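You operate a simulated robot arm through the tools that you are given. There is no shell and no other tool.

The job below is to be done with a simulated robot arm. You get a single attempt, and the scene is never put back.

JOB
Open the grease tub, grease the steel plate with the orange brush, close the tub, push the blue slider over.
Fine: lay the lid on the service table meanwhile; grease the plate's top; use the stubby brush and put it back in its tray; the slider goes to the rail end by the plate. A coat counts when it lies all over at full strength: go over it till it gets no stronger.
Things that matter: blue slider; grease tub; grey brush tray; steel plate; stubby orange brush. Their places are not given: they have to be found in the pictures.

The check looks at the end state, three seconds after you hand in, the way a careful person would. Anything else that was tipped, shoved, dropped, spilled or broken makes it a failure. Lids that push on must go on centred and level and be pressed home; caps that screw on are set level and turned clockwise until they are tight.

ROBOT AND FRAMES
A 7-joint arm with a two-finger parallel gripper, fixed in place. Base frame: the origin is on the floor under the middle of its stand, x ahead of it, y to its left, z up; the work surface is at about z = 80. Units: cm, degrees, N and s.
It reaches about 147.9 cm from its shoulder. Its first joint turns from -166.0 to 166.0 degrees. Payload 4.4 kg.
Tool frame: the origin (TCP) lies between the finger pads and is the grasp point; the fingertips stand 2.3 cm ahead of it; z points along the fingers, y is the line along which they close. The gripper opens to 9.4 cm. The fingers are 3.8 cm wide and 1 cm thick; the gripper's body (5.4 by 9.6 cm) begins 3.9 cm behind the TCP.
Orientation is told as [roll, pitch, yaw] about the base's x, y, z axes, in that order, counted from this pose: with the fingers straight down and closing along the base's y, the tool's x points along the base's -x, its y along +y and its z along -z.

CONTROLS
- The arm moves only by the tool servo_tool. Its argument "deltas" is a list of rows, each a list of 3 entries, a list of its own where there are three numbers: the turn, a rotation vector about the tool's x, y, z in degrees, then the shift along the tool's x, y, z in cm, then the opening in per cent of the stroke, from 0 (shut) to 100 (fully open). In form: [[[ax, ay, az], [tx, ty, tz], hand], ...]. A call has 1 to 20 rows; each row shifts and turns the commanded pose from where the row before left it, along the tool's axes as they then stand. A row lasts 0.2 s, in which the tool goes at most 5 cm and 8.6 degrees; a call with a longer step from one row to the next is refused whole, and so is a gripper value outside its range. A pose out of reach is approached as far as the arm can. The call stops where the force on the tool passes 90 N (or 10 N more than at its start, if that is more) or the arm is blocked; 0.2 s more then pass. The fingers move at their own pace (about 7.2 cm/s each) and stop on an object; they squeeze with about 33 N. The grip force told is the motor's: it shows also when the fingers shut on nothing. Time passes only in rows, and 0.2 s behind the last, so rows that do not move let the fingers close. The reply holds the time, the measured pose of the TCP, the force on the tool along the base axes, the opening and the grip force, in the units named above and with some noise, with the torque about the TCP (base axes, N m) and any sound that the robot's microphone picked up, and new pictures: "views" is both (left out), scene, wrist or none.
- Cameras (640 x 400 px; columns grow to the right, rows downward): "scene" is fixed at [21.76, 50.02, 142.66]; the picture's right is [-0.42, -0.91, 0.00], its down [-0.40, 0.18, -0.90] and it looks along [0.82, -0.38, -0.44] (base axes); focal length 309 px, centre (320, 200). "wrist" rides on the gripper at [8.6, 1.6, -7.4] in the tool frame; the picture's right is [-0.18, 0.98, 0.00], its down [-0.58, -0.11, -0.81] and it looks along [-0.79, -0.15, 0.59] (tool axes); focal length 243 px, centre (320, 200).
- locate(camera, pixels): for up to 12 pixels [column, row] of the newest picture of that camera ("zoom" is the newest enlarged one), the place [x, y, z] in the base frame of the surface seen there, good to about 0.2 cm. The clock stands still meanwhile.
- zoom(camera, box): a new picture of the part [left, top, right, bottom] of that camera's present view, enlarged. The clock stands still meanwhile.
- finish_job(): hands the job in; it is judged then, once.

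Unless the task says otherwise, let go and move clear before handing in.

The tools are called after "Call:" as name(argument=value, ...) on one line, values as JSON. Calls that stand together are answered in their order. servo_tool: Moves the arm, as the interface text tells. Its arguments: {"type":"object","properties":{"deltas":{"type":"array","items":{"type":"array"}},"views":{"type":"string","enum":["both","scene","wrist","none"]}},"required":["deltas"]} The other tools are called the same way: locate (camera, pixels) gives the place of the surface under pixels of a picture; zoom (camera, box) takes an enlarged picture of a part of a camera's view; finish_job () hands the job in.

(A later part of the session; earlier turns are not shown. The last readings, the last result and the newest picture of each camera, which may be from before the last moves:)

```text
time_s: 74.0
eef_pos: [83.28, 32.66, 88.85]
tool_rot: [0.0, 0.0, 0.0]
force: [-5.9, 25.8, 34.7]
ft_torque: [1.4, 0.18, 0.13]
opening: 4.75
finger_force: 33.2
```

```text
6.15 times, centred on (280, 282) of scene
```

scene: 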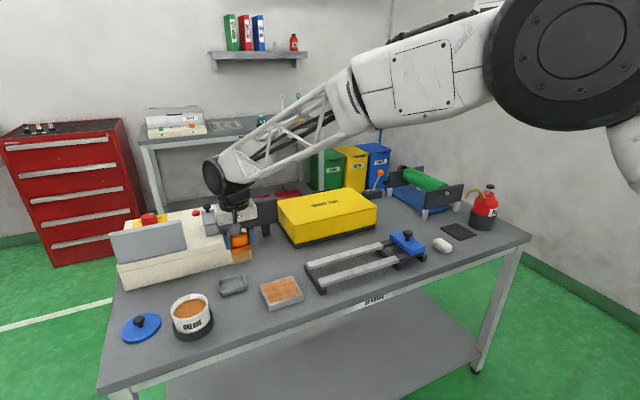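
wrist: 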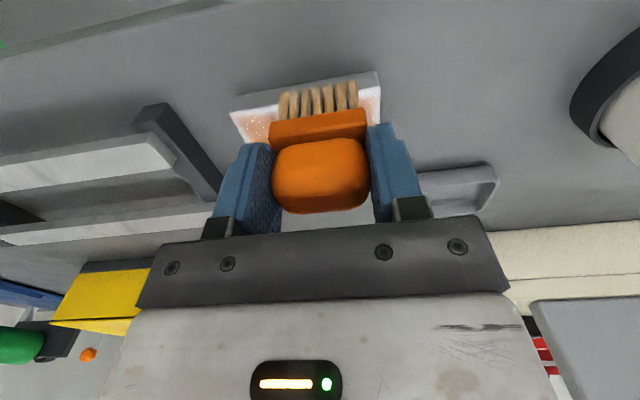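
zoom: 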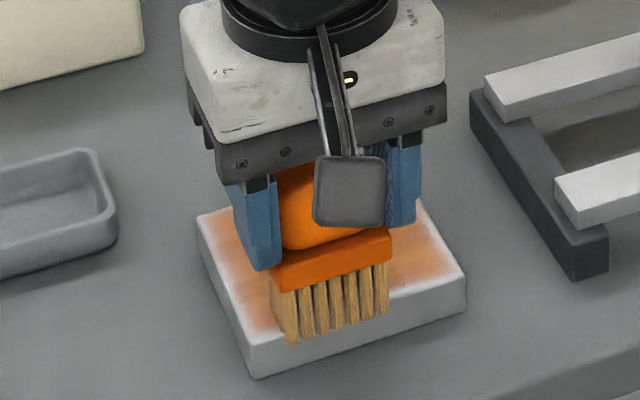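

I'll ease up a little and continue the lanes at y≈32.7 and y≈31, with strokes along x.

Call:
servo_tool(deltas=[[[0, 0, 0], [0, 0, -0.08], 0], [[0, 0, 0], [-1, 0, 0], 0], [[0, 0, 0], [-1, 0, 0.02], 0], [[0, 0, 0], [-1, 0, 0], 0], [[0, 0, 0], [-1, 0, 0.02], 0], [[0, 0, 0], [-1, 0, 0], 0], [[0, 0, 0], [-1, 0, 0.02], 0], [[0, 0, 0], [-1, 0, 0], 0], [[0, 0, 0], [-1.1, 0, 0.02], 0], [[0, 0, 0], [0, -0.9, 0], 0], [[0, 0, 0], [0, -0.9, 0], 0], [[0, 0, 0], [1, 0, 0], 0], [[0, 0, 0], [1, 0, -0.02], 0], [[0, 0, 0], [1, 0, 0], 0], [[0, 0, 0], [1, 0, -0.02], 0], [[0, 0, 0], [1, 0, 0], 0], [[0, 0, 0], [1, 0, -0.02], 0], [[0, 0, 0], [1, 0, 0], 0], [[0, 0, 0], [1.1, 0, 0], 0]], views="wrist")

Call:
zoom(camera="scene", box=[240, 250, 320, 315])

```text
time_s: 78.0
eef_pos: [83.53, 30.97, 88.91]
tool_rot: [0.0, -0.1, 0.1]
force: [20.4, -1.1, 27.7]
ft_torque: [-0.12, -1.48, 0.04]
opening: 4.73
finger_force: 33.1
```

wrist: 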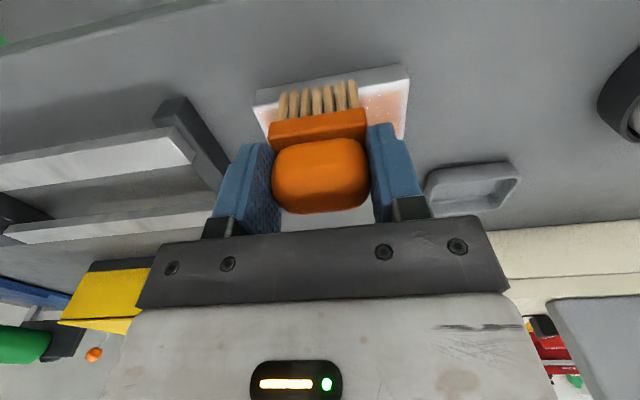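

```text
6.15 times, centred on (280, 282) of scene
```

zoom: 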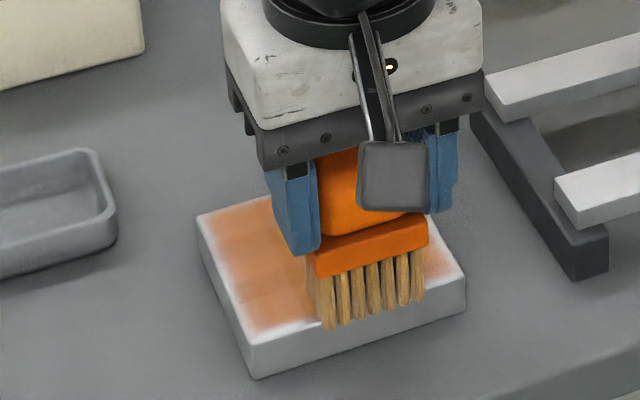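

Continuing with the lanes at y≈29.3 and y≈27.7.

Call:
servo_tool(deltas=[[[0, 0, 0], [0, 0, -0.06], 0], [[0, 0, 0], [0, -0.85, 0], 0], [[0, 0, 0], [0, -0.85, 0], 0], [[0, 0, 0], [-1, 0, 0], 0], [[0, 0, 0], [-1, 0, 0.02], 0], [[0, 0, 0], [-1, 0, 0], 0], [[0, 0, 0], [-1, 0, 0.02], 0], [[0, 0, 0], [-1, 0, 0], 0], [[0, 0, 0], [-1, 0, 0.02], 0], [[0, 0, 0], [-1, 0, 0], 0], [[0, 0, 0], [-1, 0, 0.02], 0], [[0, 0, 0], [0, -0.8, 0], 0], [[0, 0, 0], [0, -0.8, 0], 0], [[0, 0, 0], [1, 0, 0], 0], [[0, 0, 0], [1, 0, -0.02], 0], [[0, 0, 0], [1, 0, 0], 0], [[0, 0, 0], [1, 0, -0.02], 0], [[0, 0, 0], [1, 0, 0], 0], [[0, 0, 0], [1, 0, -0.02], 0], [[0, 0, 0], [1, 0, -0.02], 0]], views="none")

Call:
servo_tool(deltas=[[[0, 0, 0], [1, 0, 0], 0], [[0, 0, 0], [-1, 0, 0], 0], [[0, 0, 0], [-1, 0, 0.02], 0], [[0, 0, 0], [-1, 0, 0], 0], [[0, 0, 0], [-1, 0, 0.02], 0], [[0, 0, 0], [-1, 0, 0], 0], [[0, 0, 0], [-1, 0, 0.02], 0], [[0, 0, 0], [-1, 0, 0], 0], [[0, 0, 0], [-1, 0, 0.02], 0], [[0, 0, 0], [0, 0, 0], 0]], views="wrist")

Call:
zoom(camera="scene", box=[240, 250, 320, 315])

```text
time_s: 82.2
eef_pos: [84.41, 27.51, 88.85]
tool_rot: [0.0, 0.1, 0.1]
force: [12.2, 1.9, 15.2]
ft_torque: [0.18, -0.84, -0.06]
opening: 4.73
finger_force: 32.6
```

```text
time_s: 84.4
eef_pos: [91.58, 27.55, 88.84]
tool_rot: [0.0, 0.0, 0.0]
force: [-12.9, 1.8, 17.0]
ft_torque: [0.22, 0.87, 0.06]
opening: 4.71
finger_force: 33.0
```

wrist: 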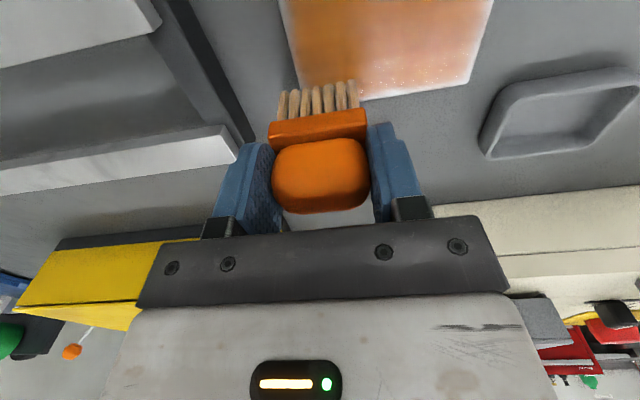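

```text
6.15 times, centred on (280, 282) of scene
```

zoom: 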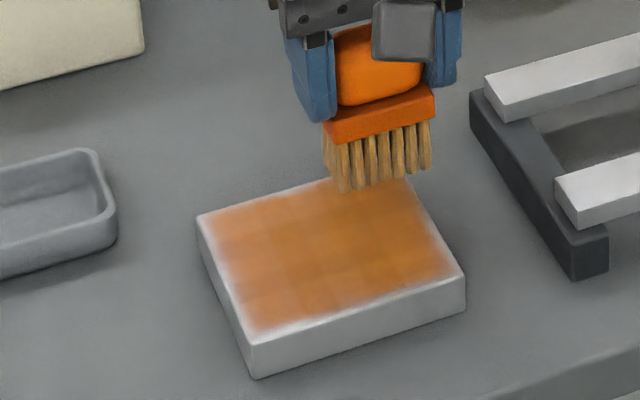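

The coat now looks more even. I'll lift the brush away to the same viewing place as before, to compare under equal light.

Call:
servo_tool(deltas=[[[0, 0, 0], [0, 0, -2], 0], [[0, 0, 0], [0, 0, -3], 0], [[0, 0, 0], [0, 1, -3], 0], [[0, 0, 0], [0, 3, -3], 0], [[0, 0, 0], [0, 4.5, 0], 0], [[0, 0, 0], [0, 4.5, 0], 0], [[0, 0, 0], [0, 0, 0], 0]], views="both")

Call:
zoom(camera="scene", box=[240, 250, 320, 315])

Call:
zoom(camera="wrist", box=[120, 0, 300, 110])

```text
time_s: 86.0
eef_pos: [91.15, 40.52, 99.83]
tool_rot: [0.0, 0.0, 0.1]
force: [-0.6, -0.5, -1.4]
ft_torque: [0.01, 0.01, 0.0]
opening: 4.72
finger_force: 33.6
```

scene: 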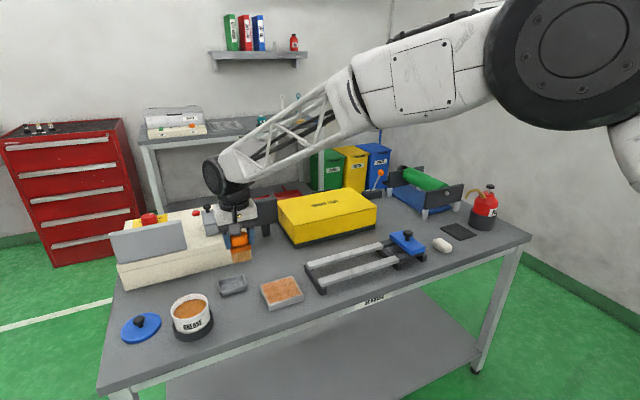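
wrist: 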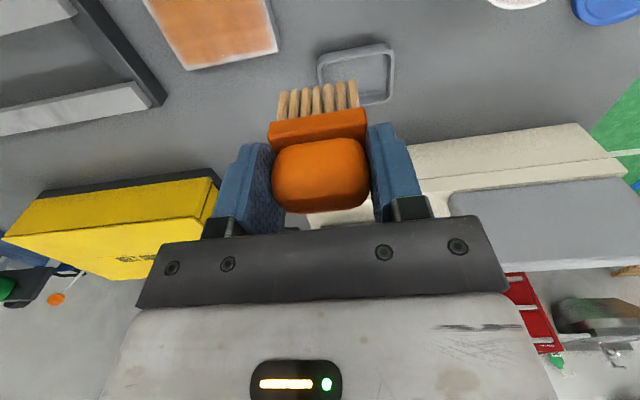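

```text
6.15 times, centred on (280, 282) of scene
```

zoom: 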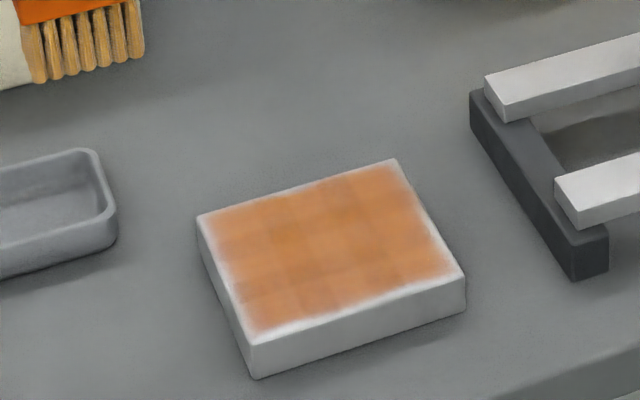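

```text
3.56 times, centred on (210, 55) of wrist
```

zoom: 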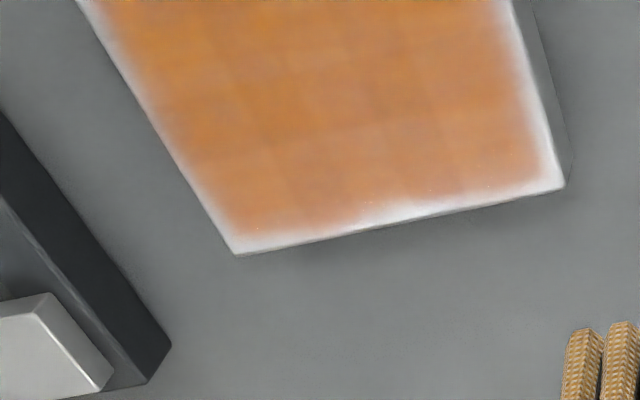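

The coat is even in the middle, but pale fringes remain at the edges, e.g. the far edge around (450,205) of the wrist zoom. I'll move the wrist camera above the plate for a clear full view.

Call:
servo_tool(deltas=[[[0, 0, 0], [2.1, -2.5, -2.05], 0], [[0, 0, 0], [2.1, -2.5, -2.05], 0], [[0, 0, 0], [2.1, -2.5, -2.05], 0], [[0, 0, 0], [2.1, -2.5, -2.05], 0], [[0, 0, 0], [0, 0, 0], 0]], views="wrist")

Call:
zoom(camera="wrist", box=[240, 0, 400, 100])

```text
time_s: 87.2
eef_pos: [83.06, 30.44, 107.96]
tool_rot: [0.1, 0.0, 0.0]
force: [0.6, -0.2, 0.1]
ft_torque: [0.01, -0.02, 0.01]
opening: 4.72
finger_force: 33.1
```

wrist: 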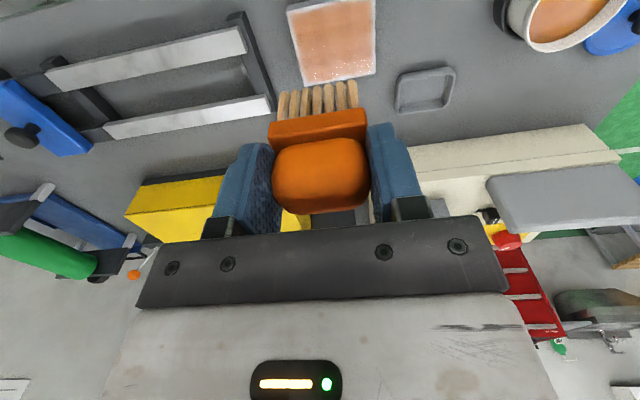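

```text
4.00 times, centred on (320, 50) of wrist
```

zoom: 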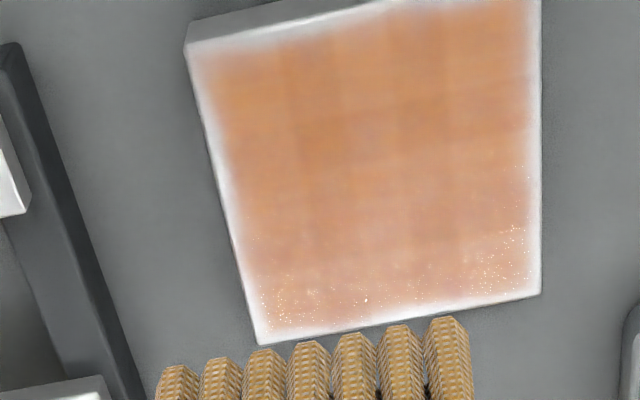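

The coat looks fairly uniform with thin pale rims. To make sure of full strength I'll re-dip and do another full round, including the rims. Moving to the tub.

Call:
servo_tool(deltas=[[[0, 0, 0], [-0.55, 4.08, 1.4], 0], [[0, 0, 0], [-0.55, 4.08, 1.4], 0], [[0, 0, 0], [-0.55, 4.08, 1.4], 0], [[0, 0, 0], [-0.55, 4.08, 1.4], 0], [[0, 0, 0], [-0.55, 4.08, 1.4], 0], [[0, 0, 0], [-0.55, 4.1, 1.4], 0], [[0, 0, 0], [0, 0, 3], 0], [[0, 0, 0], [0, 0, 3], 0], [[0, 0, 0], [0, 0, 1], 0], [[0, 0, 0], [0, 0, 0.3], 0], [[0, 0, 0], [0, 0, 0], 0]], views="wrist")

```text
time_s: 89.6
eef_pos: [86.44, 55.29, 92.42]
tool_rot: [0.0, 0.0, -0.1]
force: [0.5, 0.0, -0.4]
ft_torque: [0.0, 0.03, 0.03]
opening: 4.72
finger_force: 32.9
```

wrist: 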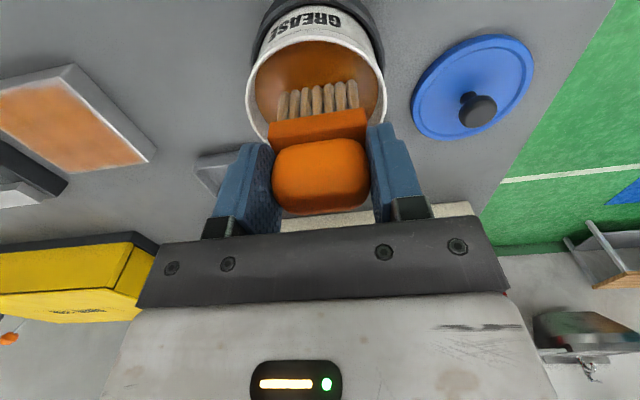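

The brush is just above the grease inside the tub. I'll press lightly, hold, and read.

Call:
servo_tool(deltas=[[[0, 0, 0], [0, -0.2, 0.1], 0], [[0, 0, 0], [0, 0, 0.1], 0], [[0, 0, 0], [0, 0, 0.05], 0], [[0, 0, 0], [0, 0, 0], 0], [[0, 0, 0], [0, 0, 0], 0]], views="none")

```text
time_s: 90.8
eef_pos: [86.4, 54.91, 92.34]
tool_rot: [0.1, -0.1, 0.0]
force: [4.3, 7.2, 19.6]
ft_torque: [0.29, -0.38, 0.06]
opening: 4.71
finger_force: 33.0
```

Good dip (20 N). Lifting and carrying back to the plate's left lane at y≈35.3, down to light contact.

Call:
servo_tool(deltas=[[[0, 0, 0], [0, 0, -0.5], 0], [[0, 0, 0], [0, 0, -1.5], 0], [[0, 0, 0], [0, 0, -2.5], 0], [[0, 0, 0], [0, 0, -2.4], 0], [[0, 0, 0], [0, -4.7, 0], 0], [[0, 0, 0], [0, -4.7, 0], 0], [[0, 0, 0], [0, -4.7, 0], 0], [[0, 0, 0], [0, -4.7, 0], 0], [[0, 0, 0], [0, -0.9, 0], 0], [[0, 0, 0], [0, 0, 3], 0], [[0, 0, 0], [0, 0, 3], 0], [[0, 0, 0], [0, 0, 2.5], 0], [[0, 0, 0], [0, 0, 1], 0], [[0, 0, 0], [0, 0, 0.4], 0], [[0, 0, 0], [0, 0, 0.2], 0], [[0, 0, 0], [0, 0, 0], 0]], views="none")

Call:
servo_tool(deltas=[[[0, 0, 0], [0, 0, 0.08], 0], [[0, 0, 0], [0, 0, 0], 0]], views="none")

```text
time_s: 94.2
eef_pos: [86.27, 35.31, 88.89]
tool_rot: [0.0, -0.1, 0.0]
force: [-5.2, 1.1, 8.0]
ft_torque: [0.04, 0.26, -0.03]
opening: 4.73
finger_force: 33.1
```

```text
time_s: 94.8
eef_pos: [86.37, 35.29, 88.89]
tool_rot: [0.0, -0.1, 0.0]
force: [-7.4, 5.3, 19.8]
ft_torque: [0.19, 0.4, -0.03]
opening: 4.72
finger_force: 32.5
```

Contact is good at 20 N. Stroking the left lane over its whole length, a bit beyond both edges.

Call:
servo_tool(deltas=[[[0, 0, 0], [-1.11, 0, 0], 0], [[0, 0, 0], [-1.11, 0, 0.01], 0], [[0, 0, 0], [-1.11, 0, 0.01], 0], [[0, 0, 0], [-1.11, 0, 0.01], 0], [[0, 0, 0], [-1.1, 0, 0.01], 0], [[0, 0, 0], [1.1, 0, 0], 0], [[0, 0, 0], [1.1, 0, -0.01], 0], [[0, 0, 0], [1.1, 0, -0.01], 0], [[0, 0, 0], [1.1, 0, -0.01], 0], [[0, 0, 0], [1.1, 0, -0.01], 0], [[0, 0, 0], [1.1, 0, -0.01], 0], [[0, 0, 0], [1.1, 0, -0.01], 0], [[0, 0, 0], [1.2, 0, -0.01], 0], [[0, 0, 0], [0, 0, 0], 0]], views="wrist")

Call:
zoom(camera="scene", box=[240, 250, 320, 315])

```text
time_s: 97.8
eef_pos: [83.1, 35.05, 88.84]
tool_rot: [0.1, -0.1, 0.0]
force: [10.6, -0.7, 23.1]
ft_torque: [-0.18, -0.88, 0.02]
opening: 4.72
finger_force: 32.9
```

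wrist: 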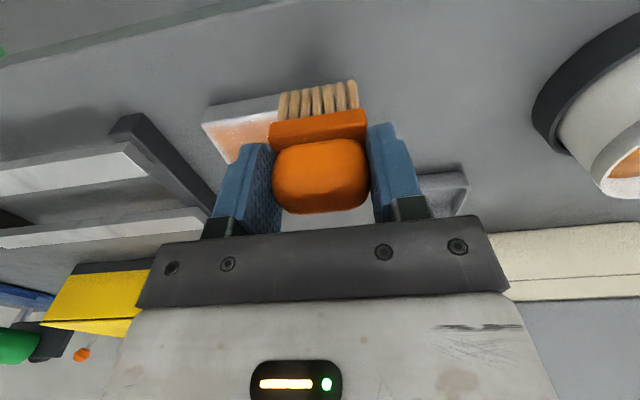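

```text
6.15 times, centred on (280, 282) of scene
```

zoom: 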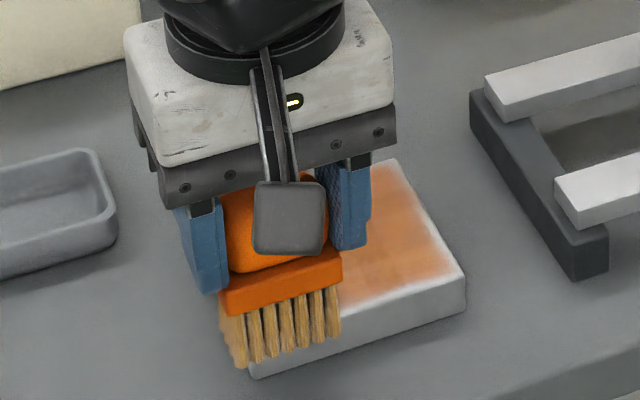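

Plate unmoved. Continuing: lanes at y≈33.2 (toward the far edge) and y≈31.3 (back).

Call:
servo_tool(deltas=[[[0, 0, 0], [0, -0.95, -0.06], 0], [[0, 0, 0], [0, -0.95, 0.03], 0], [[0, 0, 0], [-1.1, 0, 0.01], 0], [[0, 0, 0], [-1.1, 0, 0.01], 0], [[0, 0, 0], [-1.1, 0, 0.01], 0], [[0, 0, 0], [-1.1, 0, 0.01], 0], [[0, 0, 0], [-1.1, 0, 0.01], 0], [[0, 0, 0], [-1.1, 0, 0.01], 0], [[0, 0, 0], [-1.1, 0, 0.01], 0], [[0, 0, 0], [-1.1, 0, 0.01], 0], [[0, 0, 0], [0, -0.95, 0], 0], [[0, 0, 0], [0, -0.95, 0], 0], [[0, 0, 0], [1.1, 0, 0], 0], [[0, 0, 0], [1.1, 0, -0.01], 0], [[0, 0, 0], [1.1, 0, -0.01], 0], [[0, 0, 0], [1.1, 0, -0.01], 0], [[0, 0, 0], [1.1, 0, -0.01], 0], [[0, 0, 0], [1.1, 0, -0.01], 0], [[0, 0, 0], [1.1, 0, -0.01], 0], [[0, 0, 0], [1.1, 0, -0.01], 0]], views="none")

Call:
zoom(camera="scene", box=[240, 250, 320, 315])

```text
time_s: 102.0
eef_pos: [83.0, 31.33, 88.93]
tool_rot: [0.0, -0.2, 0.0]
force: [20.6, -0.5, 28.3]
ft_torque: [-0.15, -1.6, -0.01]
opening: 4.75
finger_force: 33.6
```

```text
6.15 times, centred on (280, 282) of scene
```

zoom: 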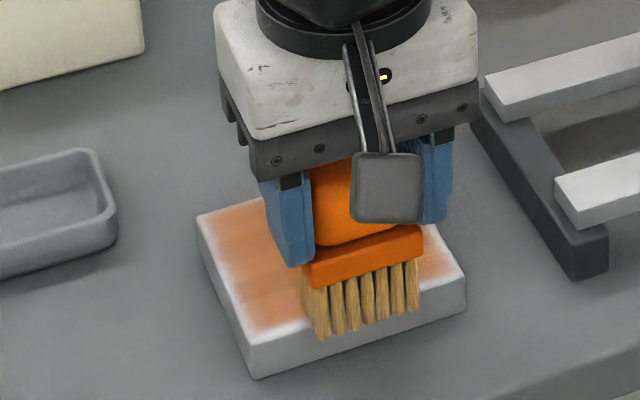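

Force is fine and the plate stays put. Continuing with lanes y≈29.4 (far) and y≈27.5 (back).

Call:
servo_tool(deltas=[[[0, 0, 0], [0, -0.95, -0.06], 0], [[0, 0, 0], [0, -0.95, 0.02], 0], [[0, 0, 0], [-1.1, 0, 0.01], 0], [[0, 0, 0], [-1.1, 0, 0.01], 0], [[0, 0, 0], [-1.1, 0, 0.01], 0], [[0, 0, 0], [-1.1, 0, 0.01], 0], [[0, 0, 0], [-1.1, 0, 0.01], 0], [[0, 0, 0], [-1.1, 0, 0.01], 0], [[0, 0, 0], [-1.1, 0, 0.01], 0], [[0, 0, 0], [-1.1, 0, 0.01], 0], [[0, 0, 0], [0, -0.95, 0], 0], [[0, 0, 0], [0, -1.05, 0], 0], [[0, 0, 0], [1.1, 0, 0], 0], [[0, 0, 0], [1.1, 0, -0.01], 0], [[0, 0, 0], [1.1, 0, -0.01], 0], [[0, 0, 0], [1.1, 0, -0.01], 0], [[0, 0, 0], [1.1, 0, -0.01], 0], [[0, 0, 0], [1.1, 0, -0.01], 0], [[0, 0, 0], [1.1, 0, -0.01], 0], [[0, 0, 0], [1.1, 0, -0.01], 0]], views="none")

Call:
servo_tool(deltas=[[[0, 0, 0], [-1.1, 0, -0.02], 0], [[0, 0, 0], [-1.1, 0, 0.01], 0], [[0, 0, 0], [-1.1, 0, 0.01], 0], [[0, 0, 0], [-1.1, 0, 0.01], 0], [[0, 0, 0], [-1.1, 0, 0.01], 0], [[0, 0, 0], [-1.1, 0, 0.01], 0], [[0, 0, 0], [-1.1, 0, 0.01], 0], [[0, 0, 0], [-1.1, 0, 0.01], 0], [[0, 0, 0], [0, 0, 0], 0]], views="wrist")

Call:
zoom(camera="scene", box=[240, 250, 320, 315])

```text
time_s: 106.2
eef_pos: [82.93, 27.56, 88.98]
tool_rot: [-0.1, 0.0, 0.0]
force: [16.5, 2.1, 23.7]
ft_torque: [0.18, -1.32, -0.08]
opening: 4.68
finger_force: 32.8
```

```text
time_s: 108.2
eef_pos: [91.9, 27.59, 88.88]
tool_rot: [0.0, -0.1, 0.1]
force: [-13.0, 1.8, 21.4]
ft_torque: [0.19, 0.91, 0.06]
opening: 4.7
finger_force: 33.3
```

wrist: 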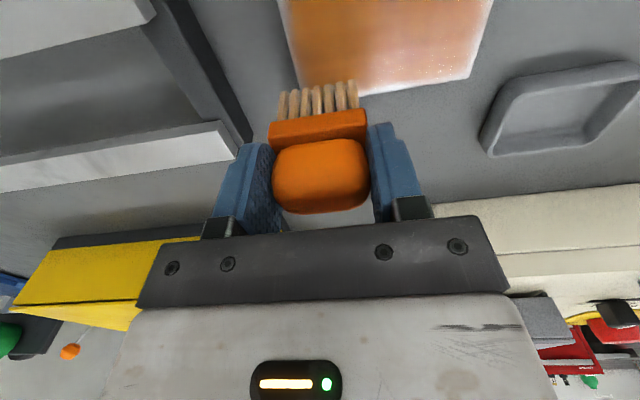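

```text
6.15 times, centred on (280, 282) of scene
```

zoom: 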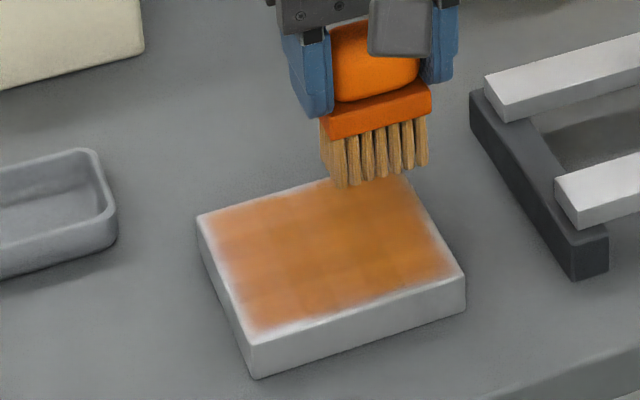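

I'll lift away to the same viewing pose to compare with the earlier picture.

Call:
servo_tool(deltas=[[[0, 0, 0], [0, 0, -2], 0], [[0, 0, 0], [0, 0, -3], 0], [[0, 0, 0], [0.3, 1, -3], 0], [[0, 0, 0], [0.4, 3, -3], 0], [[0, 0, 0], [0, 4.5, 0], 0], [[0, 0, 0], [0, 4.5, 0], 0], [[0, 0, 0], [0, 0, 0], 0]], views="scene")

Call:
zoom(camera="wrist", box=[120, 0, 300, 110])

Call:
zoom(camera="scene", box=[240, 250, 320, 315])

```text
time_s: 109.8
eef_pos: [91.08, 40.92, 99.7]
tool_rot: [-0.1, 0.0, 0.1]
force: [-0.1, -0.3, -0.2]
ft_torque: [0.03, 0.02, -0.01]
opening: 4.71
finger_force: 33.3
```

scene: 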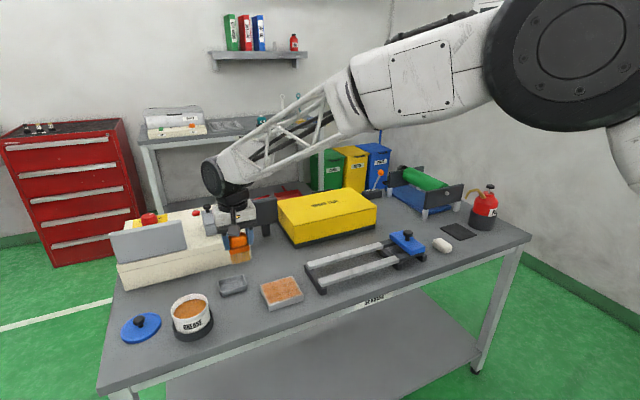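

```text
3.56 times, centred on (210, 55) of wrist
```

zoom: 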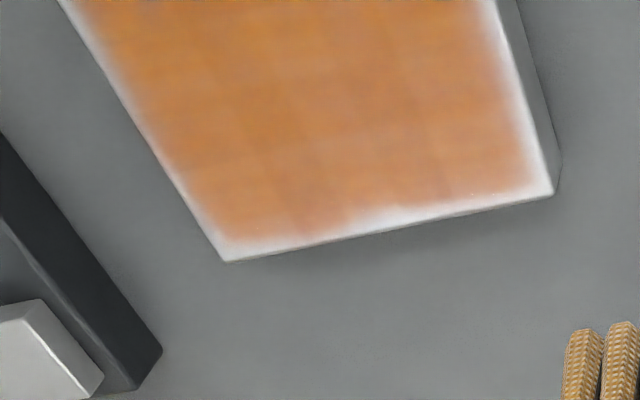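

```text
6.15 times, centred on (280, 282) of scene
```

zoom: 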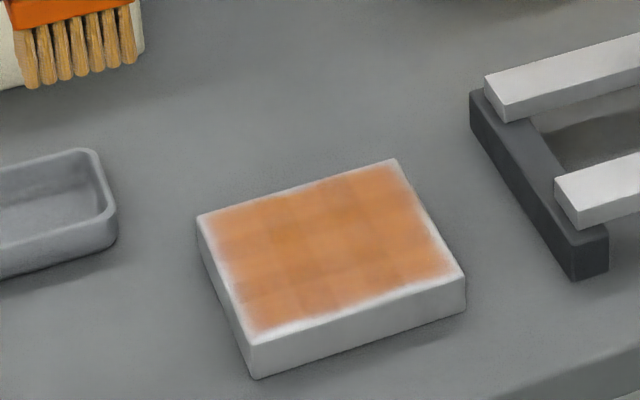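

The pattern looks almost the same as before. I'll zoom closer to judge whether any cells are still weaker.

Call:
zoom(camera="scene", box=[256, 270, 308, 312])

Call:
zoom(camera="scene", box=[160, 280, 224, 345])

```text
9.52 times, centred on (282, 291) of scene
```

zoom: 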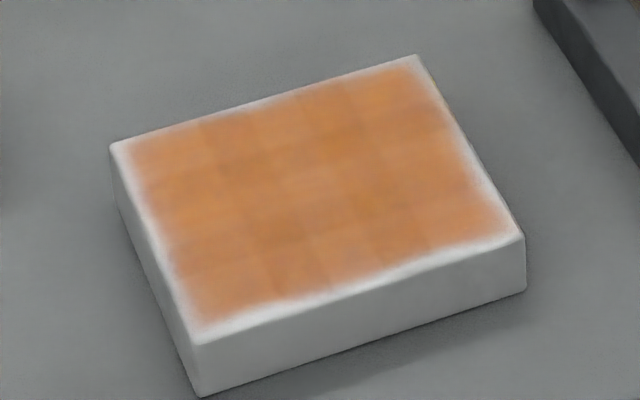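

```text
6.15 times, centred on (192, 312) of scene
```

zoom: 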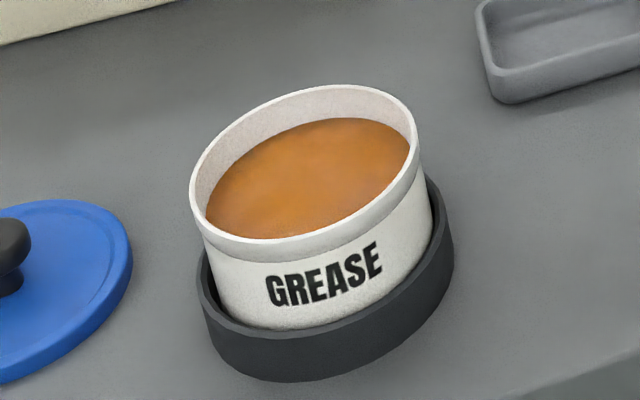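

Grid-like shading remains but it looks close to uniform. To be sure that it gets no stronger, I'll do one more dip and full round with the lanes offset, then compare at this same zoom.

Call:
servo_tool(deltas=[[[0, 0, 0], [1.17, 3.52, 0], 0], [[0, 0, 0], [1.17, 3.52, 0], 0], [[0, 0, 0], [1.17, 3.52, 0], 0], [[0, 0, 0], [1.17, 3.52, 0], 0], [[0, 0, 0], [0, 0, 3], 0], [[0, 0, 0], [0, 0, 3], 0], [[0, 0, 0], [0, 0, 1], 0], [[0, 0, 0], [0, 0, 0.4], 0], [[0, 0, 0], [0, 0, 0], 0]], views="wrist")

Call:
servo_tool(deltas=[[[0, 0, 0], [0, 0, 0.15], 0], [[0, 0, 0], [0, 0, 0.1], 0], [[0, 0, 0], [0, 0, 0.08], 0], [[0, 0, 0], [0, 0, 0], 0], [[0, 0, 0], [0, 0, 0], 0]], views="none")

```text
time_s: 111.8
eef_pos: [86.37, 54.53, 92.32]
tool_rot: [0.0, 0.0, 0.0]
force: [-0.1, -0.4, -0.1]
ft_torque: [-0.02, 0.02, -0.04]
opening: 4.72
finger_force: 33.5
```

wrist: 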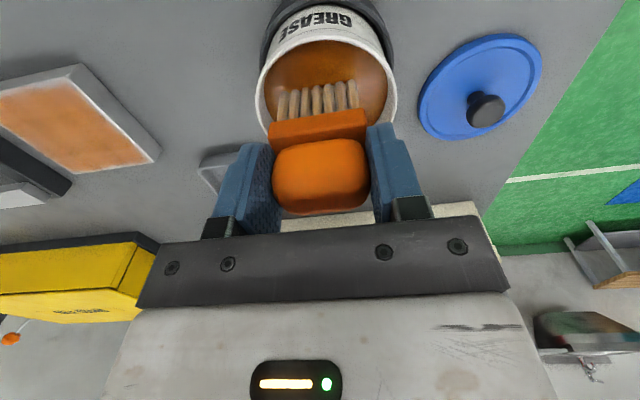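

```text
time_s: 113.0
eef_pos: [86.43, 54.52, 92.38]
tool_rot: [0.1, -0.1, 0.1]
force: [-2.8, 1.7, 25.8]
ft_torque: [0.05, -0.04, 0.02]
opening: 4.73
finger_force: 32.9
```

Dip contact is good (26 N). Back to the plate, this time starting at y≈35.7.

Call:
servo_tool(deltas=[[[0, 0, 0], [0, 0, -0.5], 0], [[0, 0, 0], [0, 0, -1.5], 0], [[0, 0, 0], [0, 0, -2.5], 0], [[0, 0, 0], [0, 0, -2.4], 0], [[0, 0, 0], [0, -4.7, 0], 0], [[0, 0, 0], [0, -4.7, 0], 0], [[0, 0, 0], [0, -4.7, 0], 0], [[0, 0, 0], [0, -4.7, 0], 0], [[0, 0, 0], [0, 0, 3], 0], [[0, 0, 0], [0, 0, 3], 0], [[0, 0, 0], [0, 0, 2.5], 0], [[0, 0, 0], [0, 0, 1], 0], [[0, 0, 0], [0, 0, 0.4], 0], [[0, 0, 0], [0, 0, 0.2], 0], [[0, 0, 0], [0, 0, 0], 0]], views="none")

Call:
servo_tool(deltas=[[[0, 0, 0], [0, 0, 0.06], 0], [[0, 0, 0], [0, 0, 0], 0]], views="none")

```text
time_s: 116.2
eef_pos: [86.39, 35.83, 88.96]
tool_rot: [0.0, 0.1, 0.0]
force: [-0.5, 0.2, -0.2]
ft_torque: [0.02, -0.02, 0.04]
opening: 4.7
finger_force: 33.4
```

```text
time_s: 116.8
eef_pos: [86.37, 35.77, 88.93]
tool_rot: [-0.1, 0.1, -0.1]
force: [-2.0, 1.5, 4.7]
ft_torque: [0.05, 0.05, 0.03]
opening: 4.72
finger_force: 33.0
```

Light contact (5 N); pressing 0.08 cm more and stroking the left lane to the far edge and then the whole way back.

Call:
servo_tool(deltas=[[[0, 0, 0], [0, 0, 0.08], 0], [[0, 0, 0], [-1.1, 0, 0.01], 0], [[0, 0, 0], [-1.1, 0, 0.01], 0], [[0, 0, 0], [-1.1, 0, 0.01], 0], [[0, 0, 0], [-1.1, 0, 0.01], 0], [[0, 0, 0], [-1.1, 0, 0.01], 0], [[0, 0, 0], [1.1, 0, 0], 0], [[0, 0, 0], [1.1, 0, -0.01], 0], [[0, 0, 0], [1.1, 0, -0.01], 0], [[0, 0, 0], [1.1, 0, -0.01], 0], [[0, 0, 0], [1.1, 0, -0.01], 0], [[0, 0, 0], [1.1, 0, -0.01], 0], [[0, 0, 0], [1.1, 0, -0.01], 0], [[0, 0, 0], [1.1, 0, -0.01], 0], [[0, 0, 0], [0, -0.9, -0.05], 0], [[0, 0, 0], [0, -0.9, 0.03], 0]], views="none")

Call:
servo_tool(deltas=[[[0, 0, 0], [-1.1, 0, 0], 0], [[0, 0, 0], [-1.1, 0, 0.01], 0], [[0, 0, 0], [-1.1, 0, 0.01], 0], [[0, 0, 0], [-1.1, 0, 0.01], 0], [[0, 0, 0], [-1.1, 0, 0.01], 0], [[0, 0, 0], [-1.1, 0, 0.01], 0], [[0, 0, 0], [-1.1, 0, 0.01], 0], [[0, 0, 0], [-1.1, 0, 0.01], 0], [[0, 0, 0], [0, -0.9, -0.03], 0], [[0, 0, 0], [0, -0.9, 0.02], 0], [[0, 0, 0], [1.1, 0, 0], 0], [[0, 0, 0], [1.1, 0, -0.01], 0], [[0, 0, 0], [1.1, 0, -0.01], 0], [[0, 0, 0], [1.1, 0, -0.01], 0], [[0, 0, 0], [1.1, 0, -0.01], 0], [[0, 0, 0], [1.1, 0, -0.01], 0], [[0, 0, 0], [1.1, 0, -0.01], 0], [[0, 0, 0], [1.1, 0, -0.01], 0]], views="wrist")

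```text
time_s: 120.2
eef_pos: [83.0, 34.17, 88.87]
tool_rot: [0.1, -0.1, 0.1]
force: [-6.4, 33.4, 46.2]
ft_torque: [1.73, 0.13, 0.23]
opening: 4.71
finger_force: 32.8
```

```text
time_s: 124.0
eef_pos: [83.11, 32.18, 88.81]
tool_rot: [0.0, 0.0, 0.0]
force: [18.0, 0.1, 22.1]
ft_torque: [-0.05, -1.32, 0.01]
opening: 4.76
finger_force: 32.6
```

wrist: 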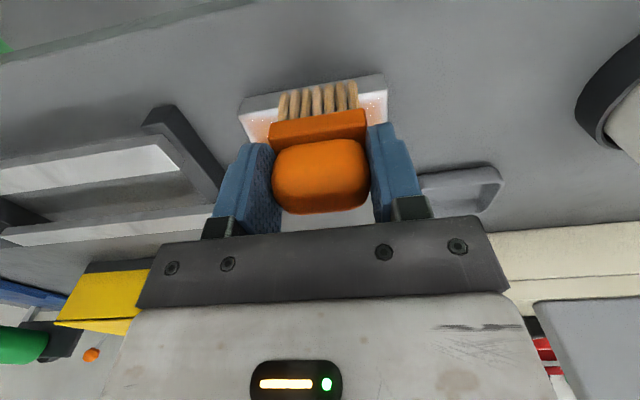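

Side-shifting raised the force to 46 N, so from now on I'll lift 0.3 cm for lane changes. Lanes y≈30.4 and 28.7 next.

Call:
servo_tool(deltas=[[[0, 0, 0], [0, 0, -0.3], 0], [[0, 0, 0], [0, -1.8, 0], 0], [[0, 0, 0], [0, 0, 0.28], 0], [[0, 0, 0], [-1.1, 0, 0], 0], [[0, 0, 0], [-1.1, 0, 0.01], 0], [[0, 0, 0], [-1.1, 0, 0.01], 0], [[0, 0, 0], [-1.1, 0, 0.01], 0], [[0, 0, 0], [-1.1, 0, 0.01], 0], [[0, 0, 0], [-1.1, 0, 0.01], 0], [[0, 0, 0], [-1.1, 0, 0.01], 0], [[0, 0, 0], [-1.1, 0, 0.01], 0], [[0, 0, 0], [0, 0, -0.3], 0], [[0, 0, 0], [0, -1.8, 0], 0], [[0, 0, 0], [0, 0, 0.3], 0], [[0, 0, 0], [1.1, 0, 0], 0], [[0, 0, 0], [1.1, 0, -0.01], 0], [[0, 0, 0], [1.1, 0, -0.01], 0], [[0, 0, 0], [1.1, 0, -0.01], 0], [[0, 0, 0], [1.1, 0, -0.01], 0], [[0, 0, 0], [1.1, 0, -0.01], 0]], views="none")

Call:
servo_tool(deltas=[[[0, 0, 0], [1.1, 0, -0.01], 0], [[0, 0, 0], [1.1, 0, -0.01], 0], [[0, 0, 0], [0, 0, -0.3], 0], [[0, 0, 0], [0, -1.6, 0], 0], [[0, 0, 0], [0, 0, 0.29], 0], [[0, 0, 0], [-1.1, 0, 0], 0], [[0, 0, 0], [-1.1, 0, 0.01], 0], [[0, 0, 0], [-1.1, 0, 0.01], 0], [[0, 0, 0], [-1.1, 0, 0.01], 0], [[0, 0, 0], [-1.1, 0, 0.01], 0], [[0, 0, 0], [-1.1, 0, 0.01], 0], [[0, 0, 0], [-1.1, 0, 0.01], 0], [[0, 0, 0], [-1.1, 0, 0.01], 0], [[0, 0, 0], [0, 0, 0], 0]], views="wrist")

```text
time_s: 128.2
eef_pos: [85.36, 28.41, 88.85]
tool_rot: [0.0, -0.2, -0.1]
force: [23.0, 0.0, 36.5]
ft_torque: [0.03, -1.56, -0.02]
opening: 4.75
finger_force: 32.9
```

```text
time_s: 131.2
eef_pos: [91.94, 27.01, 88.8]
tool_rot: [-0.1, 0.0, 0.0]
force: [-20.2, 4.6, 36.8]
ft_torque: [0.5, 1.52, 0.17]
opening: 4.73
finger_force: 32.7
```

wrist: 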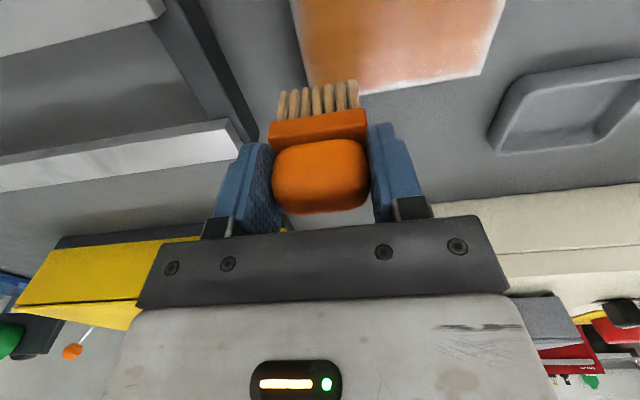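

Round finished. I'll lift away to the same viewing pose and compare with the earlier zoom.

Call:
servo_tool(deltas=[[[0, 0, 0], [0, 0, -2], 0], [[0, 0, 0], [0, 0, -3], 0], [[0, 0, 0], [0.4, 1.5, -3], 0], [[0, 0, 0], [0.4, 3, -3], 0], [[0, 0, 0], [0, 4.6, 0], 0], [[0, 0, 0], [0, 4.7, 0], 0], [[0, 0, 0], [0, 0, 0], 0]], views="scene")

Call:
zoom(camera="wrist", box=[120, 0, 300, 110])

Call:
zoom(camera="scene", box=[256, 270, 308, 312])

Call:
zoom(camera="scene", box=[240, 250, 320, 315])

```text
time_s: 132.8
eef_pos: [90.97, 40.88, 99.82]
tool_rot: [0.0, 0.0, 0.1]
force: [-0.4, -0.4, -1.0]
ft_torque: [0.0, 0.0, 0.01]
opening: 4.75
finger_force: 32.6
```

scene: 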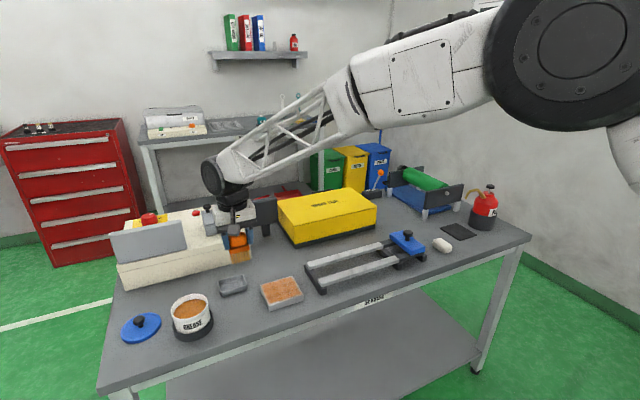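

```text
3.56 times, centred on (210, 55) of wrist
```

zoom: 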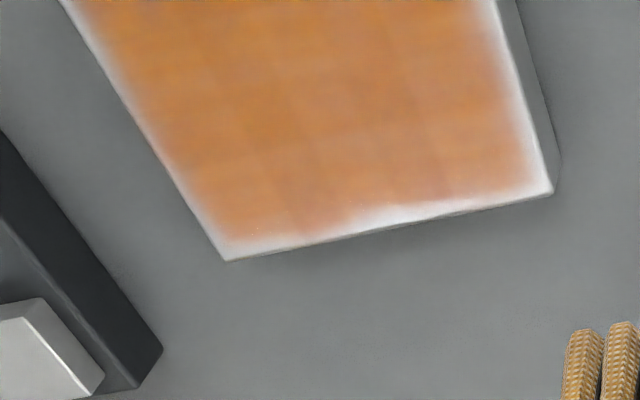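

```text
9.52 times, centred on (282, 291) of scene
```

zoom: 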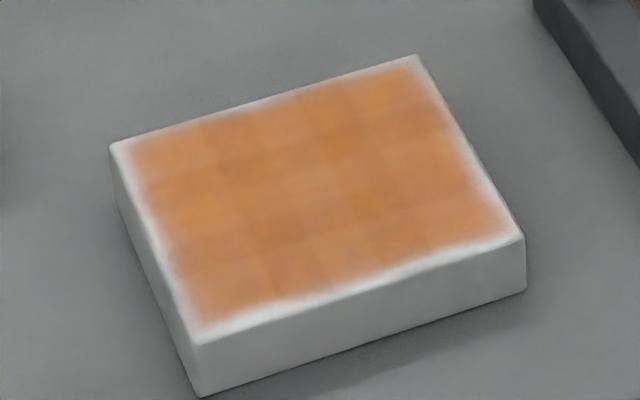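

```text
6.15 times, centred on (280, 282) of scene
```

zoom: 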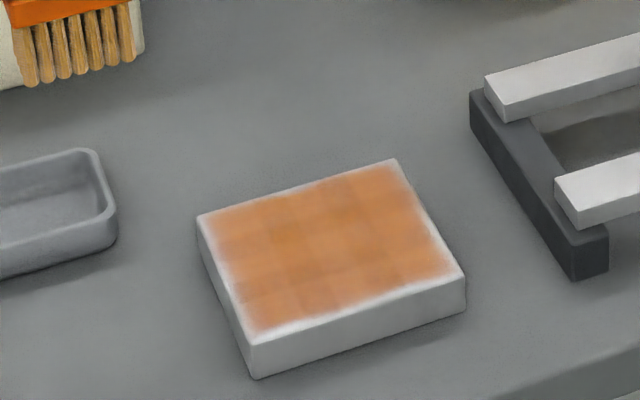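

The new zooms match the earlier ones pixel for pixel in tone, so the coat gets no stronger, and the plate hasn't moved. Now I'll return the brush: over the tray at (96.2, 43.57), then down.

Call:
servo_tool(deltas=[[[0, 0, 0], [-2.6, 1.35, 0], 0], [[0, 0, 0], [-2.62, 1.34, 0], 0], [[0, 0, 0], [0, 0, 3], 0], [[0, 0, 0], [0, 0, 3], 0], [[0, 0, 0], [0, 0, 3], 0], [[0, 0, 0], [0, 0, 0.8], 0], [[0, 0, 0], [0, 0, 0], 0], [[0, 0, 0], [0, 0, 0], 0]], views="both")

Call:
zoom(camera="scene", box=[200, 240, 264, 300])

Call:
zoom(camera="wrist", box=[220, 20, 420, 220])

```text
time_s: 134.6
eef_pos: [96.41, 43.43, 89.99]
tool_rot: [0.0, 0.0, 0.0]
force: [-0.3, -0.4, -0.2]
ft_torque: [0.03, 0.04, -0.02]
opening: 4.71
finger_force: 33.4
```

scene: 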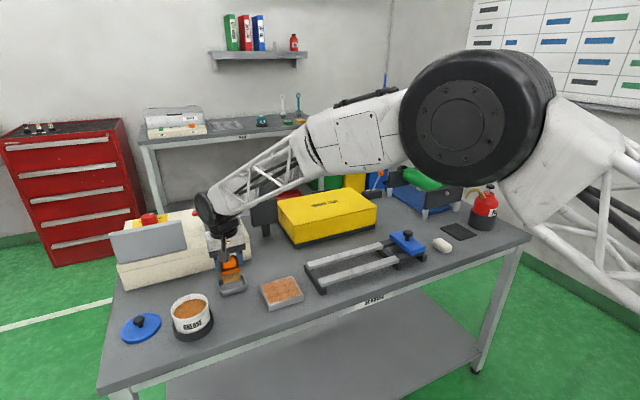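
wrist: 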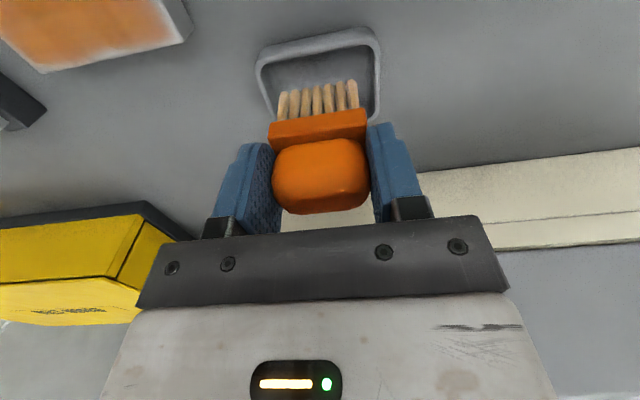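

```text
6.67 times, centred on (232, 270) of scene
```

zoom: 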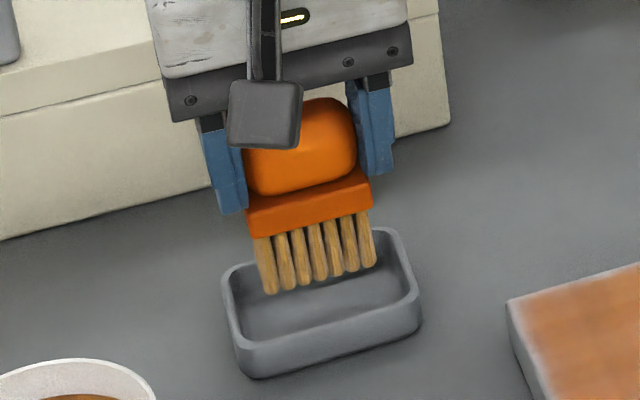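

```text
2.00 times, centred on (320, 120) of wrist
```

zoom: 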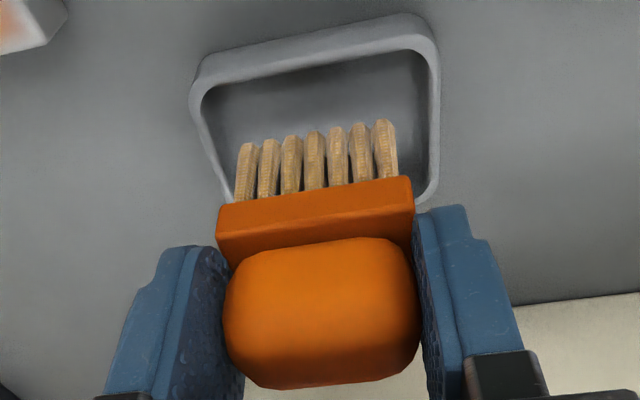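

The brush is lined up over the tray (TCP reads 96.41, 43.43). Small correction, then lowering gently.

Call:
servo_tool(deltas=[[[0, 0, 0], [0.15, 0.1, 0.8], 0], [[0, 0, 0], [0, 0, 0.8], 0], [[0, 0, 0], [0, 0, 0.4], 0], [[0, 0, 0], [0, 0, 0.2], 0], [[0, 0, 0], [0, 0, 0], 0]], views="none")

Call:
servo_tool(deltas=[[[0, 0, 0], [0, 0, 0.1], 0], [[0, 0, 0], [0, 0, 0], 0]], views="none")

```text
time_s: 135.8
eef_pos: [96.22, 43.67, 87.77]
tool_rot: [0.0, -0.1, 0.0]
force: [-0.7, 0.2, -0.5]
ft_torque: [-0.01, 0.0, 0.0]
opening: 4.72
finger_force: 32.6
```

```text
time_s: 136.4
eef_pos: [96.25, 43.63, 87.53]
tool_rot: [0.0, -0.1, 0.1]
force: [0.7, -0.2, -0.1]
ft_torque: [-0.01, 0.01, -0.02]
opening: 4.72
finger_force: 32.8
```

Nearly at the tray floor (no force at 87.55). Small steps until contact.

Call:
servo_tool(deltas=[[[0, 0, 0], [0, 0, 0.08], 0], [[0, 0, 0], [0, 0, 0], 0]], views="none")

Call:
servo_tool(deltas=[[[0, 0, 0], [0, 0, 0.06], 0], [[0, 0, 0], [0, 0, 0], 0]], views="none")

```text
time_s: 137.0
eef_pos: [96.2, 43.56, 87.46]
tool_rot: [0.0, 0.1, 0.0]
force: [-0.1, 0.1, -0.7]
ft_torque: [-0.01, 0.0, -0.02]
opening: 4.7
finger_force: 33.1
```

```text
time_s: 137.6
eef_pos: [96.11, 43.61, 87.51]
tool_rot: [0.0, 0.0, 0.0]
force: [0.6, -0.6, -0.8]
ft_torque: [-0.02, -0.01, -0.01]
opening: 4.72
finger_force: 33.0
```

Call:
servo_tool(deltas=[[[0, 0, 0], [0, 0, 0.06], 0], [[0, 0, 0], [0, 0, 0], 0]], views="none")

Call:
servo_tool(deltas=[[[0, 0, 0], [0, 0, 0.06], 0], [[0, 0, 0], [0, 0, 0], 0]], views="none")

Call:
zoom(camera="scene", box=[200, 240, 264, 300])

```text
time_s: 138.2
eef_pos: [96.21, 43.54, 87.33]
tool_rot: [0.0, 0.0, 0.0]
force: [-1.0, 0.2, -0.4]
ft_torque: [0.04, -0.02, -0.02]
opening: 4.7
finger_force: 32.5
```

```text
time_s: 138.8
eef_pos: [96.19, 43.49, 87.28]
tool_rot: [0.1, 0.0, 0.0]
force: [0.0, -0.4, -0.1]
ft_torque: [0.03, -0.02, -0.01]
opening: 4.74
finger_force: 33.0
```

```text
6.67 times, centred on (232, 270) of scene
```

zoom: 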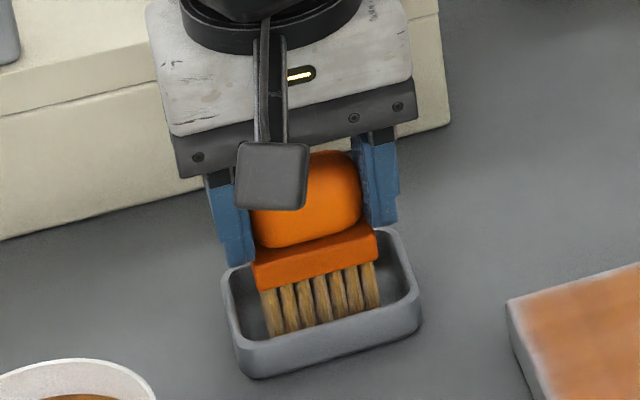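

The brush slid up a little in the grip from that first dip, so contact comes lower. Continuing down.

Call:
servo_tool(deltas=[[[0, 0, 0], [0, 0, 0.07], 0], [[0, 0, 0], [0, 0, 0], 0]], views="none")

Call:
servo_tool(deltas=[[[0, 0, 0], [0, 0, 0.07], 0], [[0, 0, 0], [0, 0, 0], 0]], views="none")

Call:
servo_tool(deltas=[[[0, 0, 0], [0, 0, 0.07], 0], [[0, 0, 0], [0, 0, 0], 0]], views="wrist")

```text
time_s: 139.4
eef_pos: [96.14, 43.53, 87.39]
tool_rot: [0.0, -0.1, 0.0]
force: [1.0, 0.2, 0.1]
ft_torque: [0.02, -0.02, -0.01]
opening: 4.72
finger_force: 32.6
```

```text
time_s: 140.0
eef_pos: [96.1, 43.56, 87.19]
tool_rot: [0.0, 0.0, 0.0]
force: [-0.4, 0.2, -2.0]
ft_torque: [-0.03, 0.01, 0.01]
opening: 4.75
finger_force: 33.0
```

```text
time_s: 140.6
eef_pos: [96.25, 43.68, 87.14]
tool_rot: [0.0, 0.0, 0.0]
force: [0.3, 0.5, -1.4]
ft_torque: [-0.01, 0.0, 0.0]
opening: 4.74
finger_force: 32.8
```

wrist: 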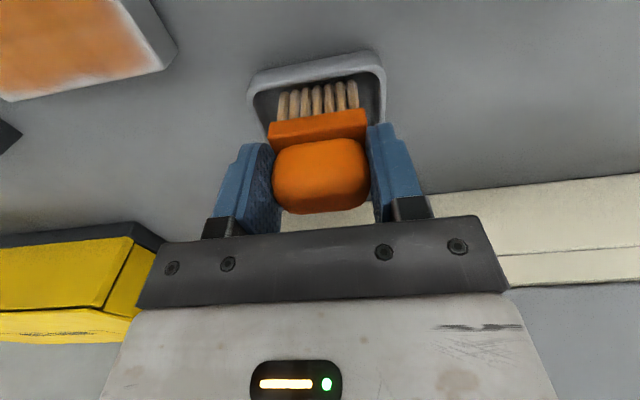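

Still free; the handle sits about 0.4 cm higher in the grip than at pick-up (rows 140–213 versus 132–205), so contact should be near 87.1. Continuing.

Call:
servo_tool(deltas=[[[0, 0, 0], [0, 0, 0.06], 0], [[0, 0, 0], [0, 0, 0], 0]], views="none")

Call:
servo_tool(deltas=[[[0, 0, 0], [0, 0, 0.06], 0], [[0, 0, 0], [0, 0, 0], 0]], views="none")

Call:
servo_tool(deltas=[[[0, 0, 0], [0, 0, 0.06], 0], [[0, 0, 0], [0, 0, 0], 0]], views="none")

```text
time_s: 141.2
eef_pos: [96.18, 43.58, 87.27]
tool_rot: [0.0, 0.0, 0.0]
force: [-0.4, -0.4, 3.2]
ft_torque: [0.03, -0.04, -0.01]
opening: 4.73
finger_force: 33.0
```

```text
time_s: 141.8
eef_pos: [96.14, 43.5, 87.1]
tool_rot: [0.0, -0.2, 0.0]
force: [1.5, 2.3, 6.7]
ft_torque: [0.08, -0.26, 0.05]
opening: 4.72
finger_force: 32.9
```

```text
time_s: 142.4
eef_pos: [96.26, 43.53, 87.11]
tool_rot: [0.1, 0.0, 0.0]
force: [-5.1, 2.6, 12.7]
ft_torque: [0.09, 0.17, 0.02]
opening: 4.72
finger_force: 33.0
```

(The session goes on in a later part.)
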